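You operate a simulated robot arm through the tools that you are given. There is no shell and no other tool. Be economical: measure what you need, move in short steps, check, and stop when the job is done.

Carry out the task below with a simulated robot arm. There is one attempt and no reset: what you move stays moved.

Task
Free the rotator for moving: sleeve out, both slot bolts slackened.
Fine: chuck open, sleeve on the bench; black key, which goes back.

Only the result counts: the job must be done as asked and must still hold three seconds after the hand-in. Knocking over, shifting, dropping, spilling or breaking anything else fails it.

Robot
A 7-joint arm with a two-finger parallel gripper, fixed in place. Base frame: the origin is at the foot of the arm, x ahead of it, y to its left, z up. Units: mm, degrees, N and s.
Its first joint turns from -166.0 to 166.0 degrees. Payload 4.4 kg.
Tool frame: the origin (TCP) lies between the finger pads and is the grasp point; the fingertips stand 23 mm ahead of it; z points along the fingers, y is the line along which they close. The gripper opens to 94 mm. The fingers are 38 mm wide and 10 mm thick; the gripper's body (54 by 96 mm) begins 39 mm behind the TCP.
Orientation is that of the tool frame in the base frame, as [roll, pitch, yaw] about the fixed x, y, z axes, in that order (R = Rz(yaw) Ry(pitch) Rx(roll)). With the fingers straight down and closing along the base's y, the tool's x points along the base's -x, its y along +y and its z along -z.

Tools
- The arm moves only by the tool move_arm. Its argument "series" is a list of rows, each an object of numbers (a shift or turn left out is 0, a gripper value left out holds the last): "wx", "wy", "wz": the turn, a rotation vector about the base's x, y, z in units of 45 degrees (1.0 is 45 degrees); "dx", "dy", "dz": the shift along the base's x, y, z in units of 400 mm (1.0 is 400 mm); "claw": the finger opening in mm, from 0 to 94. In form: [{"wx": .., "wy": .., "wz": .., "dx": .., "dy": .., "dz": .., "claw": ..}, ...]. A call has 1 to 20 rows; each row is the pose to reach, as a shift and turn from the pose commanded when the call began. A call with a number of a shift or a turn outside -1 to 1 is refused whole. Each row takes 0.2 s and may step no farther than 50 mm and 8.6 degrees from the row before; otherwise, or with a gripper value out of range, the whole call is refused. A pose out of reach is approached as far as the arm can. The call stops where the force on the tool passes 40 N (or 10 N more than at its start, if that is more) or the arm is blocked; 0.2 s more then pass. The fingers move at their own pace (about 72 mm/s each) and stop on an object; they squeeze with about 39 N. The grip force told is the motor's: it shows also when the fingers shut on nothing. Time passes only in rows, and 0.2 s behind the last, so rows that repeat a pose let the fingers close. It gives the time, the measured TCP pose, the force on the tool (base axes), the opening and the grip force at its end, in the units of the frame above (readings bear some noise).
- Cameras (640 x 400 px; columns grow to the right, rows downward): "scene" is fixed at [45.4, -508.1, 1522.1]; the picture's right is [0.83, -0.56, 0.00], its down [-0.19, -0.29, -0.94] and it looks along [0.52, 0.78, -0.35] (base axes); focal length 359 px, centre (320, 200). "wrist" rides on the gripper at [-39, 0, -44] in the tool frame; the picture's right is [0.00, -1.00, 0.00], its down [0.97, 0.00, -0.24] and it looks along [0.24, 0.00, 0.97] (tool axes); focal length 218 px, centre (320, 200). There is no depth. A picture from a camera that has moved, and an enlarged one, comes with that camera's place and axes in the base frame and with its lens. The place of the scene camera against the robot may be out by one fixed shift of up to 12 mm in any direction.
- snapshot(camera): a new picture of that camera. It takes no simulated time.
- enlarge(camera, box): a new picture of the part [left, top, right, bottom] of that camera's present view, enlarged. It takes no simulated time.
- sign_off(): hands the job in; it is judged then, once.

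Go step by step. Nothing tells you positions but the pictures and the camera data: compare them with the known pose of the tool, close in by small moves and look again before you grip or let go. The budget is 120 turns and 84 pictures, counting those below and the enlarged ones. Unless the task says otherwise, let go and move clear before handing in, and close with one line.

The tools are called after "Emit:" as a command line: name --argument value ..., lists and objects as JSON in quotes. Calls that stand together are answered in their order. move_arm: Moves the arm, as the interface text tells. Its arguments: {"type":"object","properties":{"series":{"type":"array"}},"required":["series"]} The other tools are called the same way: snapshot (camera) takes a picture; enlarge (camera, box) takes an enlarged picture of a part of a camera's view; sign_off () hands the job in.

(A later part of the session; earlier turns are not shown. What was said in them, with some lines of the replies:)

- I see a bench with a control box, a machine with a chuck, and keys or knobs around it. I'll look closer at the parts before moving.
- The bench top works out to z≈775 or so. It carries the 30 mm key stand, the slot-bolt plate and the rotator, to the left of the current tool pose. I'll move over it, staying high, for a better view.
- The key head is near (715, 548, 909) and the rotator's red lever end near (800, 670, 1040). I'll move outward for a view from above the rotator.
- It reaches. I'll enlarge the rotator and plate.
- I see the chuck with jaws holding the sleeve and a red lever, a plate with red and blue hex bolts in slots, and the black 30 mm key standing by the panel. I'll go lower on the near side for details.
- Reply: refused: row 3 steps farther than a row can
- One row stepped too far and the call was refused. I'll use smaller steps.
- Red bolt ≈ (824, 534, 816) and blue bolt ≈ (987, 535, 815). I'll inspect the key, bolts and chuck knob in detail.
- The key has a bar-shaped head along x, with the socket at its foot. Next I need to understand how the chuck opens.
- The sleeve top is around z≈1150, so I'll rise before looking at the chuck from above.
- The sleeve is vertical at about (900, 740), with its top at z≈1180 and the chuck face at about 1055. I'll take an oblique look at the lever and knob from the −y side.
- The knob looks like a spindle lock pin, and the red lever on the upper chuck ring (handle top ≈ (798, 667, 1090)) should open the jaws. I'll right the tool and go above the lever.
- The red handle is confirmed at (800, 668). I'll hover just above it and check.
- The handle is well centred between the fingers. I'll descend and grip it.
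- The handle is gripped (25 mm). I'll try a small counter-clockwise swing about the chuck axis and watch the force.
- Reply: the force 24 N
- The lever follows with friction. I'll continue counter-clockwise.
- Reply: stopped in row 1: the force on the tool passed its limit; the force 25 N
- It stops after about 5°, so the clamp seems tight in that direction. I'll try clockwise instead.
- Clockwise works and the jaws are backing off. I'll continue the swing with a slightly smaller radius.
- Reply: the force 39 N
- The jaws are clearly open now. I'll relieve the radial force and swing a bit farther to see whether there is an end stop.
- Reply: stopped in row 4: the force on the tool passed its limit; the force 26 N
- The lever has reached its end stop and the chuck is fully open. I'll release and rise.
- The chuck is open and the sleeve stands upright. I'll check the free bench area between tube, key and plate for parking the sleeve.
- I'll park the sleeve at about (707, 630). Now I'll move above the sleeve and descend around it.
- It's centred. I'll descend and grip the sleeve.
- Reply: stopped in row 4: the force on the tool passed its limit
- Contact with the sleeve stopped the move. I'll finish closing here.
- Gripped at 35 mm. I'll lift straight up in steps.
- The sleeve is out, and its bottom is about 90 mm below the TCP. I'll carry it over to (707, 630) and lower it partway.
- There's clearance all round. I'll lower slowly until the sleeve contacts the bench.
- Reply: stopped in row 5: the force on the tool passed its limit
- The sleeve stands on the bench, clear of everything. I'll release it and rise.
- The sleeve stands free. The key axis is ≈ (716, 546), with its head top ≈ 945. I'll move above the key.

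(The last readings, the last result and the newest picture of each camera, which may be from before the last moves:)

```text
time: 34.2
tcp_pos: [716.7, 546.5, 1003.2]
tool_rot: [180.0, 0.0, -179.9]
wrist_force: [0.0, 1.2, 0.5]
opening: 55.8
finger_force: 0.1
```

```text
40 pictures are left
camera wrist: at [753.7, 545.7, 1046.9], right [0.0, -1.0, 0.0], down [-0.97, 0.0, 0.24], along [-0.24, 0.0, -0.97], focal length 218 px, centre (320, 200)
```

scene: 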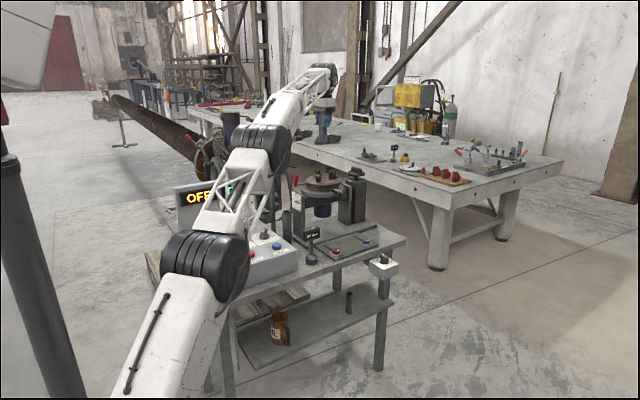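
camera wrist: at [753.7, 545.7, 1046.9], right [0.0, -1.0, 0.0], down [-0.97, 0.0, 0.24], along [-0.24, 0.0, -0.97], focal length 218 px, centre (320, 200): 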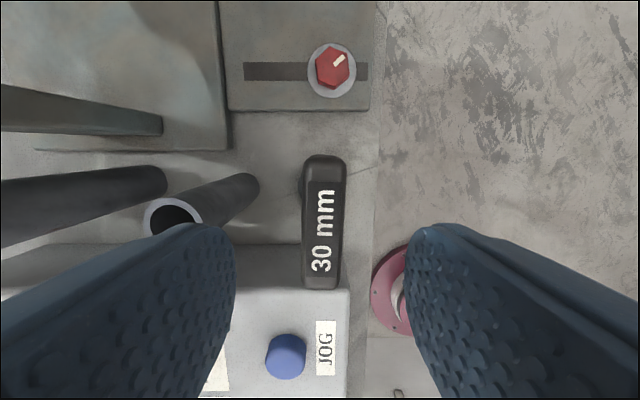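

The head is centred between the fingers. I'll descend and grip it.

Emit:
move_arm --series '[{"dx": -0.0075, "dy": -0.002, "dz": -0.1}, {"dx": -0.0075, "dy": -0.002, "dz": -0.191}, {"dx": -0.0075, "dy": -0.002, "dz": -0.191}, {"dx": -0.0075, "dy": -0.002, "dz": -0.191, "claw": 15}, {"dx": -0.0075, "dy": -0.002, "dz": -0.191, "claw": 15}, {"dx": -0.0075, "dy": -0.002, "dz": -0.191, "claw": 15}]'

Emit:
enlarge --camera "scene" --box '[270, 190, 370, 270]'

Emit:
snapshot --camera "wrist"

```text
time: 35.6
tcp_pos: [716.1, 548.4, 925.3]
tool_rot: [180.0, 0.0, -179.9]
wrist_force: [0.3, 1.3, -0.2]
opening: 21.8
finger_force: 38.8
```

```text
5.00 times, centred on (320, 230) of scene
camera zoom: at [45.4, -508.1, 1522.1], right [0.83, -0.56, 0.0], down [-0.19, -0.29, -0.94], along [0.52, 0.78, -0.35], focal length 1794 px, centre (320, 50)
```

zoom: 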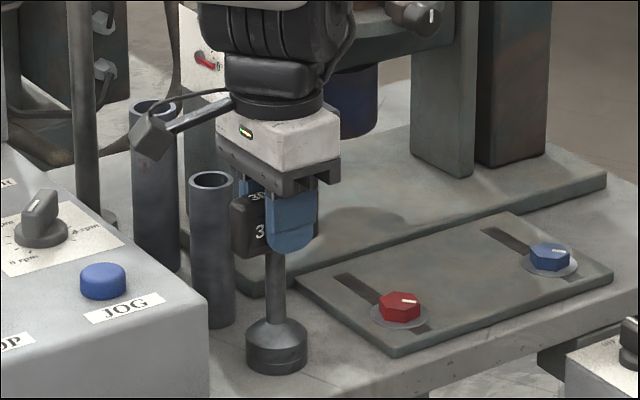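

```text
38 pictures are left
camera wrist: at [754.2, 546.8, 969.5], right [0.0, -1.0, 0.0], down [-0.97, 0.0, 0.24], along [-0.24, 0.0, -0.97], focal length 218 px, centre (320, 200)
```

wrist: 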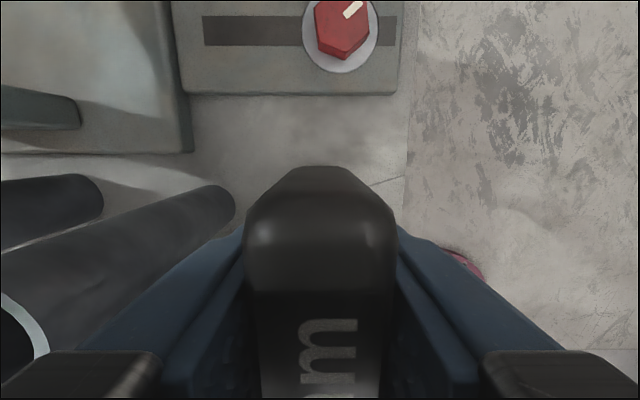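

The key is gripped. I'll lift it 70 mm and carry it above the red bolt.

Emit:
move_arm --series '[{"dz": 0.03}, {"dz": 0.1}, {"dz": 0.175}, {"dz": 0.175, "dx": 0.09, "dy": -0.01}, {"dz": 0.175, "dx": 0.19, "dy": -0.02}, {"dz": 0.175, "dx": 0.285, "dy": -0.026}, {"dz": 0.175, "dx": 0.285, "dy": -0.026}]'

Emit:
snapshot --camera "wrist"

Emit:
enlarge --camera "scene" --box '[285, 185, 385, 265]'

```text
time: 37.2
tcp_pos: [826.3, 532.6, 994.1]
tool_rot: [179.9, 0.0, -179.9]
wrist_force: [0.6, -0.2, -4.1]
opening: 21.9
finger_force: 38.7
```

```text
37 pictures are left
camera wrist: at [864.2, 531.4, 1037.3], right [0.0, -1.0, 0.0], down [-0.97, 0.0, 0.24], along [-0.24, 0.0, -0.97], focal length 218 px, centre (320, 200)
```

wrist: 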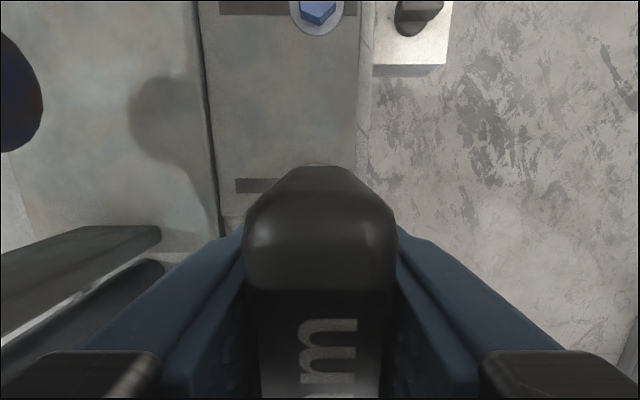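

```text
5.00 times, centred on (335, 225) of scene
camera zoom: at [45.4, -508.1, 1522.1], right [0.83, -0.56, 0.0], down [-0.19, -0.29, -0.94], along [0.52, 0.78, -0.35], focal length 1794 px, centre (245, 75)
```

zoom: 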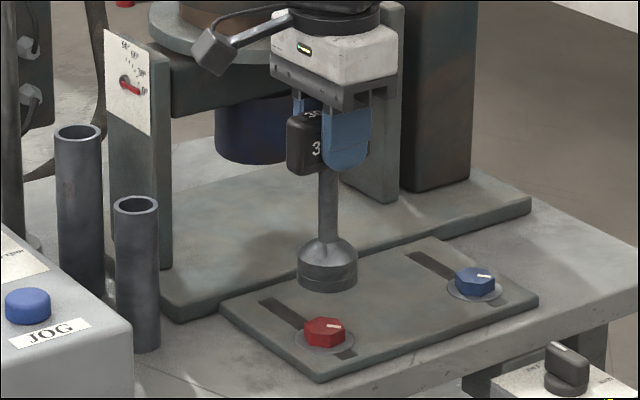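

I'll check the alignment of the socket over the red bolt at higher zoom.

Emit:
enlarge --camera "scene" --box '[325, 222, 375, 257]'

```text
11.43 times, centred on (350, 240) of scene
camera zoom: at [45.4, -508.1, 1522.1], right [0.83, -0.56, 0.0], down [-0.19, -0.29, -0.94], along [0.52, 0.78, -0.35], focal length 4101 px, centre (-23, -251)
```

zoom: 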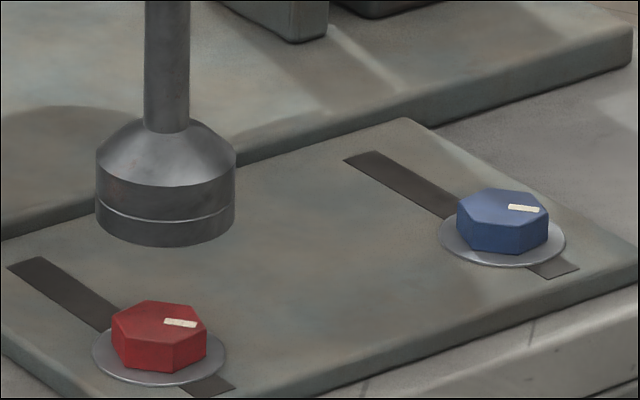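

The socket is about 1.5 mm off to the right of the bolt. I'll correct slightly and lower slowly, watching the force.

Emit:
move_arm --series '[{"dx": -0.0025, "dy": 0.0025, "dz": -0.05}, {"dx": -0.0025, "dy": 0.0025, "dz": -0.09}, {"dx": -0.0025, "dy": 0.0025, "dz": -0.1}, {"dx": -0.0025, "dy": 0.0025, "dz": -0.108}, {"dx": -0.0025, "dy": 0.0025, "dz": -0.116}, {"dx": -0.0025, "dy": 0.0025, "dz": -0.124}, {"dx": -0.0025, "dy": 0.0025, "dz": -0.132}, {"dx": -0.0025, "dy": 0.0025, "dz": -0.132}]'

Emit:
enlarge --camera "scene" --box '[310, 217, 370, 259]'

```text
time: 39.0
tcp_pos: [826.1, 535.3, 943.2]
tool_rot: [-179.9, 0.0, -179.8]
wrist_force: [-0.4, -0.6, -4.6]
opening: 22.0
finger_force: 38.9
```

```text
9.52 times, centred on (340, 238) of scene
camera zoom: at [45.4, -508.1, 1522.1], right [0.83, -0.56, 0.0], down [-0.19, -0.29, -0.94], along [0.52, 0.78, -0.35], focal length 3417 px, centre (130, -162)
```

zoom: 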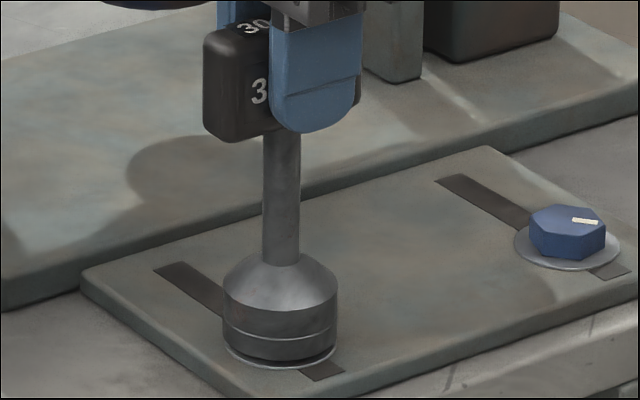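

The socket slid over the bolt with no resistance. I'll lower until it seats.

Emit:
move_arm --series '[{"dz": -0.005}, {"dz": -0.01}, {"dz": -0.015}, {"dz": -0.02}, {"dz": -0.02}]'

```text
time: 40.2
tcp_pos: [826.5, 534.4, 937.3]
tool_rot: [180.0, 0.1, -179.8]
wrist_force: [0.2, 0.9, 33.2]
opening: 21.4
finger_force: 38.9
```

It's seated. I'll ease up a touch and turn counter-clockwise as seen from above.

Emit:
move_arm --series '[{"dz": 0.006}, {"dz": 0.006, "wz": 0.11}, {"dz": 0.006, "wz": 0.22}, {"dz": 0.006, "wz": 0.33}, {"dz": 0.006, "wz": 0.44}, {"dz": 0.006, "wz": 0.55}, {"dz": 0.006, "wz": 0.66}, {"dz": 0.006, "wz": 0.66}]'

Emit:
enlarge --camera "scene" --box '[310, 207, 370, 259]'

```text
time: 42.0
tcp_pos: [824.6, 534.8, 936.6]
tool_rot: [180.0, -0.1, -150.2]
wrist_force: [-0.3, -0.3, 6.4]
opening: 21.9
finger_force: 39.1
```

```text
7.69 times, centred on (340, 233) of scene
camera zoom: at [45.4, -508.1, 1522.1], right [0.83, -0.56, 0.0], down [-0.19, -0.29, -0.94], along [0.52, 0.78, -0.35], focal length 2760 px, centre (166, -54)
```

zoom: 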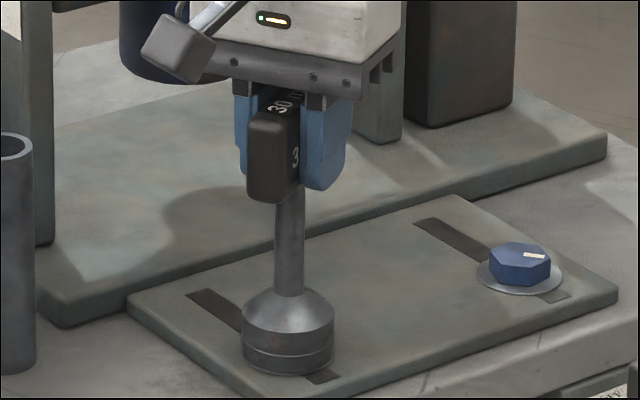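

It turned 30° with no strain. I'll continue to about 90° in total.

Emit:
move_arm --series '[{"wz": 0.15}, {"wz": 0.3}, {"wz": 0.45}, {"wz": 0.6}, {"wz": 0.75}, {"wz": 0.9}, {"wz": 1.0}, {"wz": 1.0}]'

Emit:
move_arm --series '[{"wz": 0.12}, {"wz": 0.24}, {"wz": 0.34}, {"wz": 0.34}]'

Emit:
move_arm --series '[{"dz": 0.02}, {"dz": 0.05}, {"dz": 0.1}, {"dz": 0.12}, {"dz": 0.12}]'

Emit:
enlarge --camera "scene" --box '[325, 222, 375, 257]'

```text
time: 43.8
tcp_pos: [825.7, 535.0, 936.3]
tool_rot: [-179.9, 0.0, -105.2]
wrist_force: [1.1, -0.3, -5.2]
opening: 21.9
finger_force: 38.8
```

```text
time: 44.8
tcp_pos: [825.0, 534.9, 936.5]
tool_rot: [-179.9, 0.0, -89.9]
wrist_force: [0.7, -0.7, -4.3]
opening: 22.1
finger_force: 39.0
```

```text
time: 46.0
tcp_pos: [826.8, 533.9, 982.4]
tool_rot: [180.0, 0.1, -89.9]
wrist_force: [0.5, -0.4, -4.0]
opening: 22.0
finger_force: 39.1
```

```text
11.43 times, centred on (350, 240) of scene
camera zoom: at [45.4, -508.1, 1522.1], right [0.83, -0.56, 0.0], down [-0.19, -0.29, -0.94], along [0.52, 0.78, -0.35], focal length 4101 px, centre (-23, -251)
```

zoom: 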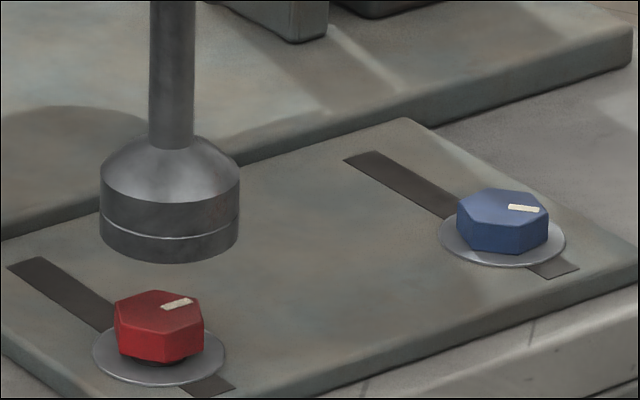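

The red bolt turned about 65° and has lifted off its washer. I'll re-seat the key and turn a further 60° so it's clearly slack.

Emit:
move_arm --series '[{"dz": -0.07}, {"dz": -0.09}, {"dz": -0.1}, {"dz": -0.107}, {"dz": -0.107, "wz": 0.15}, {"dz": -0.105, "wz": 0.3}, {"dz": -0.103, "wz": 0.45}, {"dz": -0.101, "wz": 0.6}, {"dz": -0.099, "wz": 0.75}, {"dz": -0.097, "wz": 0.9}, {"dz": -0.095, "wz": 1.0}, {"dz": -0.095, "wz": 1.0}]'

Emit:
move_arm --series '[{"dz": 0.02}, {"dz": 0.05}, {"dz": 0.1}, {"dz": 0.12}, {"dz": 0.12}]'

Emit:
enlarge --camera "scene" --box '[325, 222, 375, 257]'

```text
time: 48.6
tcp_pos: [826.4, 534.7, 947.4]
tool_rot: [179.9, 0.0, -44.9]
wrist_force: [-8.3, 3.9, -5.2]
opening: 21.8
finger_force: 38.9
```

```text
time: 49.8
tcp_pos: [825.0, 534.7, 995.4]
tool_rot: [-179.9, 0.0, -44.9]
wrist_force: [-0.2, -0.5, -5.1]
opening: 22.0
finger_force: 39.1
```

```text
11.43 times, centred on (350, 240) of scene
camera zoom: at [45.4, -508.1, 1522.1], right [0.83, -0.56, 0.0], down [-0.19, -0.29, -0.94], along [0.52, 0.78, -0.35], focal length 4101 px, centre (-23, -251)
```

zoom: 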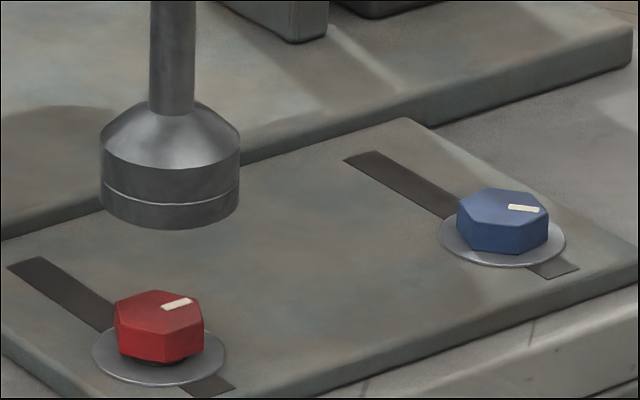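

Emit:
snapshot --camera "wrist"

Emit:
enlarge --camera "scene" --box '[310, 187, 370, 247]'

```text
30 pictures are left
camera wrist: at [796.5, 561.1, 1039.6], right [0.71, 0.71, 0.0], down [0.69, -0.69, 0.24], along [0.17, -0.17, -0.97], focal length 218 px, centre (320, 200)
```

wrist: 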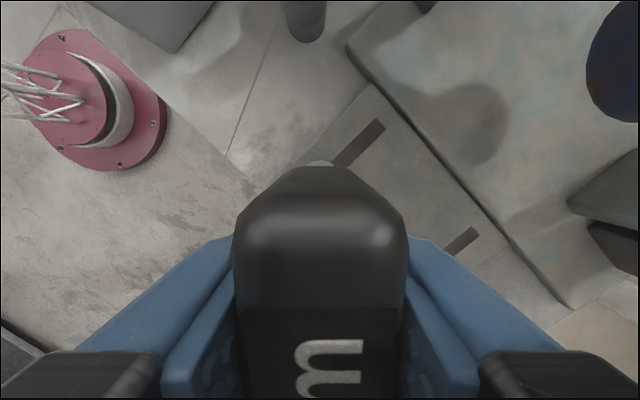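

```text
6.67 times, centred on (340, 217) of scene
camera zoom: at [45.4, -508.1, 1522.1], right [0.83, -0.56, 0.0], down [-0.19, -0.29, -0.94], along [0.52, 0.78, -0.35], focal length 2392 px, centre (187, 87)
```

zoom: 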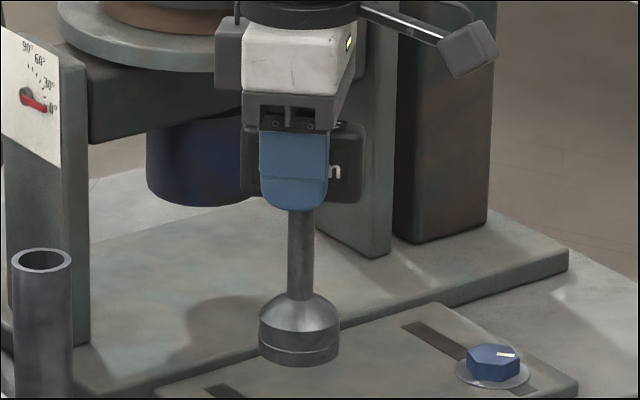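

The second turn didn't couple because I had raised the key too far. I'll turn back 60° in the air, then re-seat fully and turn again.

Emit:
move_arm --series '[{"wz": -0.18}, {"wz": -0.36}, {"wz": -0.54}, {"wz": -0.72}, {"wz": -0.9}, {"wz": -1.0}, {"wz": -1.0}]'

Emit:
move_arm --series '[{"wz": -0.17, "dz": -0.06}, {"wz": -0.333, "dz": -0.11}, {"wz": -0.333, "dz": -0.125}, {"wz": -0.333, "dz": -0.132}, {"wz": -0.333, "dz": -0.137}, {"wz": -0.333, "dz": -0.142}, {"wz": -0.333, "dz": -0.146}, {"wz": -0.333, "dz": -0.146}]'

```text
time: 51.4
tcp_pos: [826.7, 535.1, 995.4]
tool_rot: [-179.9, -0.1, -90.0]
wrist_force: [-0.2, -0.6, -4.2]
opening: 21.9
finger_force: 38.8
```

```text
time: 53.2
tcp_pos: [827.5, 536.0, 936.4]
tool_rot: [180.0, 0.0, -104.9]
wrist_force: [-0.5, 0.5, -5.2]
opening: 21.9
finger_force: 39.4
```

Emit:
move_arm --series '[{"wz": 0.12}, {"wz": 0.24}, {"wz": 0.36}, {"wz": 0.48}, {"wz": 0.6}, {"wz": 0.72}, {"wz": 0.84}, {"wz": 0.96}, {"wz": 0.96}]'

Emit:
move_arm --series '[{"dz": 0.02}, {"dz": 0.05}, {"dz": 0.1}, {"dz": 0.14}, {"dz": 0.14}]'

Emit:
enlarge --camera "scene" --box '[325, 222, 375, 257]'

```text
time: 55.2
tcp_pos: [826.4, 534.0, 936.3]
tool_rot: [-180.0, 0.0, -61.6]
wrist_force: [-0.1, 0.1, -4.5]
opening: 21.8
finger_force: 38.8
```

```text
time: 56.4
tcp_pos: [827.1, 534.6, 993.5]
tool_rot: [180.0, -0.1, -61.7]
wrist_force: [-0.1, -0.5, -4.5]
opening: 21.9
finger_force: 39.2
```

```text
11.43 times, centred on (350, 240) of scene
camera zoom: at [45.4, -508.1, 1522.1], right [0.83, -0.56, 0.0], down [-0.19, -0.29, -0.94], along [0.52, 0.78, -0.35], focal length 4101 px, centre (-23, -251)
```

zoom: 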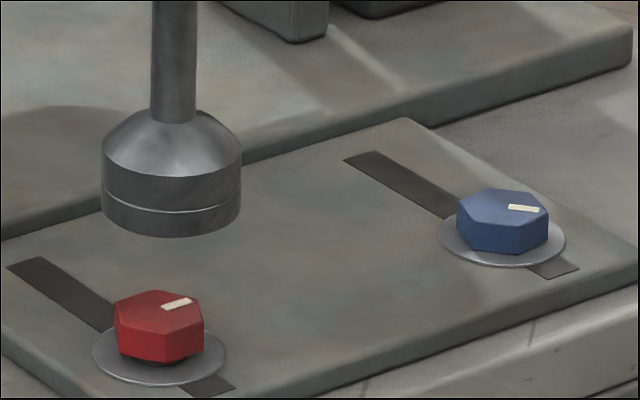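

The red bolt is at its slack stop, raised off the washer and no longer changing. I'll rotate back and move above the blue bolt at (984, 534).

Emit:
move_arm --series '[{"wz": -0.17, "dx": 0.08}, {"wz": -0.34, "dx": 0.16}, {"wz": -0.51, "dx": 0.24}, {"wz": -0.68, "dx": 0.32}, {"wz": -0.85, "dx": 0.3975}, {"wz": -1.0, "dx": 0.3975}, {"wz": -1.0, "dx": 0.3975}]'

Emit:
move_arm --series '[{"wz": -0.17}, {"wz": -0.34}, {"wz": -0.51}, {"wz": -0.68}, {"wz": -0.85}, {"wz": -1.0}, {"wz": -1.0}]'

Emit:
move_arm --series '[{"wz": -0.17}, {"wz": -0.34}, {"wz": -0.51}, {"wz": -0.627}, {"wz": -0.627}]'

Emit:
enlarge --camera "scene" --box '[345, 215, 395, 250]'

```text
time: 58.0
tcp_pos: [985.5, 537.1, 992.3]
tool_rot: [-179.9, 0.0, -106.7]
wrist_force: [0.5, 0.2, -4.1]
opening: 22.0
finger_force: 39.4
```

```text
time: 59.6
tcp_pos: [984.7, 533.8, 992.9]
tool_rot: [-179.9, -0.1, -151.8]
wrist_force: [-0.2, 0.4, -4.6]
opening: 21.7
finger_force: 39.0
```

```text
time: 60.8
tcp_pos: [984.6, 534.8, 993.3]
tool_rot: [180.0, 0.0, -179.9]
wrist_force: [0.6, -0.4, -3.9]
opening: 22.1
finger_force: 38.9
```

```text
11.43 times, centred on (370, 232) of scene
camera zoom: at [45.4, -508.1, 1522.1], right [0.83, -0.56, 0.0], down [-0.19, -0.29, -0.94], along [0.52, 0.78, -0.35], focal length 4101 px, centre (-251, -171)
```

zoom: 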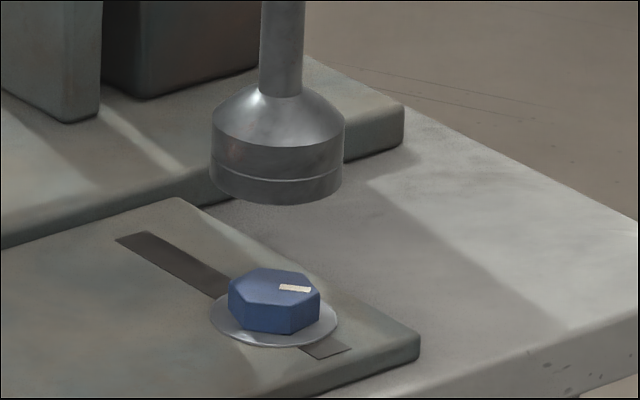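

It's aligned within about 1 mm. I'll lower onto the blue bolt.

Emit:
move_arm --series '[{"dx": 0.003, "dz": -0.05}, {"dx": 0.003, "dz": -0.09}, {"dx": 0.003, "dz": -0.105}, {"dx": 0.003, "dz": -0.117}, {"dx": 0.003, "dz": -0.127}, {"dx": 0.003, "dz": -0.134}, {"dx": 0.003, "dz": -0.139}, {"dx": 0.003, "dz": -0.139}]'

Emit:
move_arm --series '[{"wz": 0.11}, {"wz": 0.22}, {"wz": 0.33}, {"wz": 0.44}, {"wz": 0.55}, {"wz": 0.66}, {"wz": 0.77}, {"wz": 0.88}, {"wz": 1.0}, {"wz": 1.0}]'

Emit:
move_arm --series '[{"wz": 0.11}, {"wz": 0.22}, {"wz": 0.33}, {"wz": 0.44}, {"wz": 0.55}, {"wz": 0.66}, {"wz": 0.77}, {"wz": 0.88}, {"wz": 1.0}, {"wz": 1.0}]'

Emit:
move_arm --series '[{"dz": 0.02}, {"dz": 0.05}, {"dz": 0.1}, {"dz": 0.14}, {"dz": 0.14}]'

Emit:
enlarge --camera "scene" --box '[330, 220, 390, 262]'

```text
time: 62.6
tcp_pos: [986.1, 535.0, 937.5]
tool_rot: [-180.0, -0.1, -179.8]
wrist_force: [0.0, -0.1, -5.0]
opening: 21.8
finger_force: 38.3
```

```text
time: 64.8
tcp_pos: [987.1, 534.9, 935.7]
tool_rot: [179.9, 0.0, -134.8]
wrist_force: [-0.3, -0.6, -2.9]
opening: 21.7
finger_force: 39.0
```

```text
time: 67.0
tcp_pos: [986.4, 534.7, 937.1]
tool_rot: [179.9, 0.0, -89.9]
wrist_force: [-0.3, -1.4, -4.3]
opening: 21.7
finger_force: 39.0
```

```text
time: 68.2
tcp_pos: [986.5, 536.5, 993.8]
tool_rot: [179.9, 0.0, -89.8]
wrist_force: [1.2, -0.2, -4.9]
opening: 21.9
finger_force: 39.4
```

```text
9.52 times, centred on (360, 241) of scene
camera zoom: at [45.4, -508.1, 1522.1], right [0.83, -0.56, 0.0], down [-0.19, -0.29, -0.94], along [0.52, 0.78, -0.35], focal length 3417 px, centre (-61, -190)
```

zoom: 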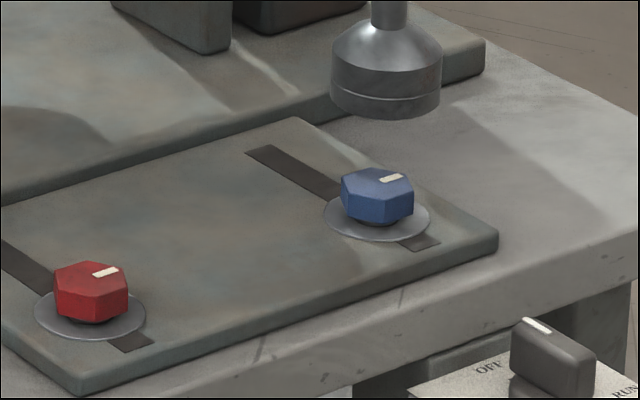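

Both bolts are slack now. I'll rotate the key back and carry it to its home spot.

Emit:
move_arm --series '[{"wz": -0.17, "dx": -0.03}, {"wz": -0.34, "dx": -0.06}, {"wz": -0.51, "dx": -0.09}, {"wz": -0.68, "dx": -0.12}, {"wz": -0.85, "dx": -0.15}, {"wz": -1.0, "dx": -0.18}, {"wz": -1.0, "dx": -0.18}]'

Emit:
move_arm --series '[{"wz": -0.17, "dx": -0.04}, {"wz": -0.34, "dx": -0.08}, {"wz": -0.51, "dx": -0.12}, {"wz": -0.68, "dx": -0.16}, {"wz": -0.85, "dx": -0.2}, {"wz": -1.0, "dx": -0.24}, {"wz": -1.0, "dx": -0.33, "dy": 0.01}, {"wz": -1.0, "dx": -0.43, "dy": 0.02}, {"wz": -1.0, "dx": -0.503, "dy": 0.0235}, {"wz": -1.0, "dx": -0.503, "dy": 0.0235}]'

Emit:
move_arm --series '[{"dz": -0.07}, {"dz": -0.12}, {"dz": -0.145}, {"dz": -0.155}, {"dz": -0.162}, {"dz": -0.166}, {"dz": -0.17}, {"dz": -0.17}]'

Emit:
enlarge --camera "scene" --box '[270, 190, 370, 270]'

Emit:
snapshot --camera "wrist"

```text
time: 69.8
tcp_pos: [914.7, 534.1, 992.3]
tool_rot: [180.0, 0.1, -135.0]
wrist_force: [0.2, -0.3, -5.3]
opening: 21.7
finger_force: 39.3
```

```text
time: 72.0
tcp_pos: [713.1, 540.6, 992.5]
tool_rot: [-180.0, 0.1, -180.0]
wrist_force: [-0.5, 0.4, -4.1]
opening: 22.0
finger_force: 39.2
```

```text
time: 73.8
tcp_pos: [712.0, 543.9, 925.0]
tool_rot: [-180.0, 0.1, -179.9]
wrist_force: [0.6, 0.7, -3.9]
opening: 22.0
finger_force: 39.7
```

```text
5.00 times, centred on (320, 230) of scene
camera zoom: at [45.4, -508.1, 1522.1], right [0.83, -0.56, 0.0], down [-0.19, -0.29, -0.94], along [0.52, 0.78, -0.35], focal length 1794 px, centre (320, 50)
```

zoom: 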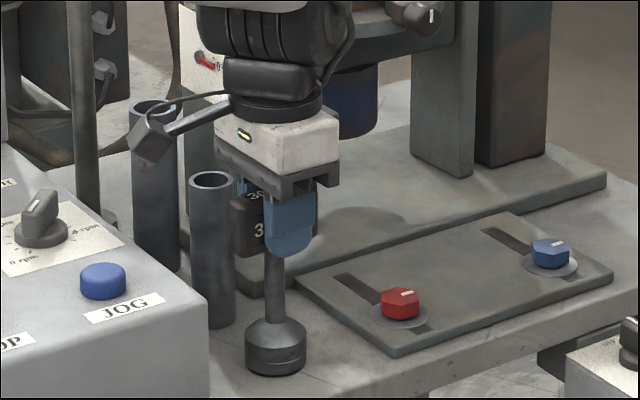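

```text
24 pictures are left
camera wrist: at [751.0, 543.5, 969.2], right [0.0, -1.0, 0.0], down [-0.97, 0.0, 0.24], along [-0.24, 0.0, -0.97], focal length 218 px, centre (320, 200)
```

wrist: 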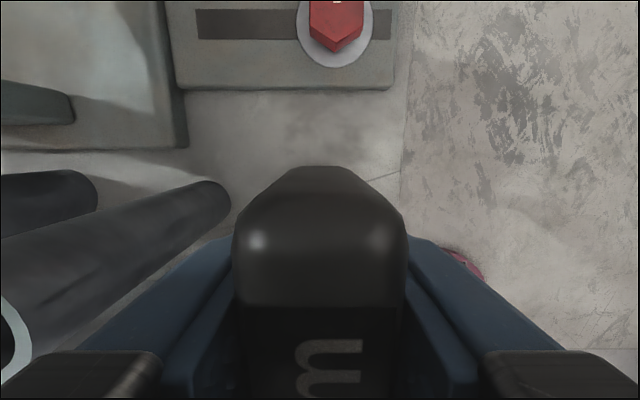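

It's nearly home: the key sits about 4 mm higher in the hand, and the position is off by 2–3 mm. I'll correct and lower to contact.

Emit:
move_arm --series '[{"dx": 0.005, "dy": 0.0063}, {"dx": 0.005, "dy": 0.0063, "dz": -0.005}, {"dx": 0.005, "dy": 0.0063, "dz": -0.008}, {"dx": 0.005, "dy": 0.0063, "dz": -0.01}, {"dx": 0.005, "dy": 0.0063, "dz": -0.012}, {"dx": 0.005, "dy": 0.0063, "dz": -0.012}]'

```text
time: 75.2
tcp_pos: [716.3, 548.2, 922.8]
tool_rot: [179.9, 0.2, -179.9]
wrist_force: [-1.8, 1.1, 25.6]
opening: 21.8
finger_force: 39.3
```

It's on the bench. I'll ease off, release and rise.

Emit:
move_arm --series '[{"dz": 0.004}, {"dz": 0.004}, {"dz": 0.004, "claw": 35}, {"dz": 0.004, "claw": 50}, {"dz": 0.004, "claw": 50}, {"dz": 0.05}, {"dz": 0.12}, {"dz": 0.23}, {"dz": 0.34}, {"dz": 0.45}, {"dz": 0.45}]'

Emit:
snapshot --camera "wrist"

Emit:
snapshot --camera "scene"

Emit:
enlarge --camera "scene" --box '[260, 150, 410, 280]'

```text
time: 77.6
tcp_pos: [714.9, 546.2, 1100.6]
tool_rot: [-180.0, -0.1, -179.9]
wrist_force: [-0.2, 0.2, 0.0]
opening: 50.0
finger_force: 0.1
```

```text
23 pictures are left
camera wrist: at [754.2, 546.2, 1146.2], right [0.0, -1.0, 0.0], down [-0.97, 0.0, 0.24], along [-0.24, 0.0, -0.97], focal length 218 px, centre (320, 200)
```

wrist: 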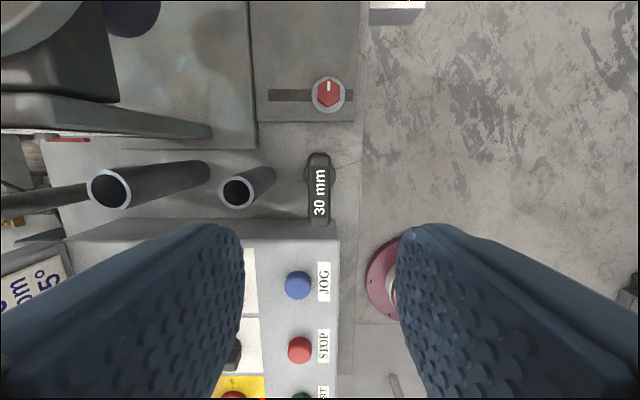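

```text
22 pictures are left
```

scene: 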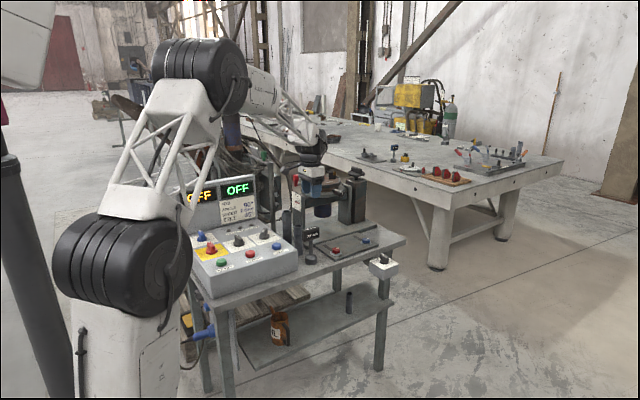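

```text
3.08 times, centred on (335, 215) of scene
camera zoom: at [45.4, -508.1, 1522.1], right [0.83, -0.56, 0.0], down [-0.19, -0.29, -0.94], along [0.52, 0.78, -0.35], focal length 1104 px, centre (274, 154)
```

zoom: 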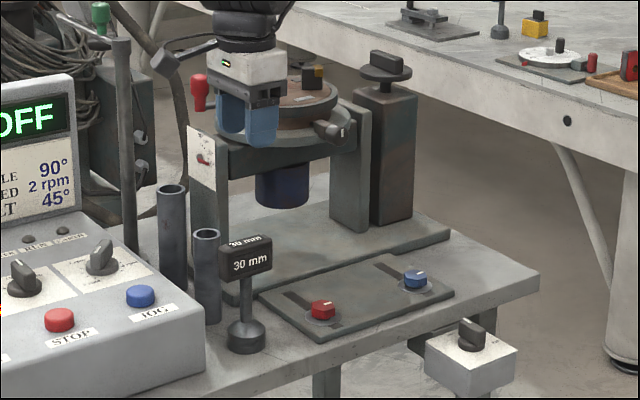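

The chuck is open, the sleeve is standing on the bench, both bolts are backed off their washers, the key is home, and the arm is clear. I'll hand it in.

Emit:
sign_off

```text
The job is handed in.
```

The rotator should be free to move: the chuck is open, the sleeve stands on the bench, the red and blue slot bolts are slack and raised off their washers, and the black 30 mm key is back in its place. Each bolt turned about 50–60° to slacken; more turning moved the red one no farther, and I didn't push the blue one past the same point.
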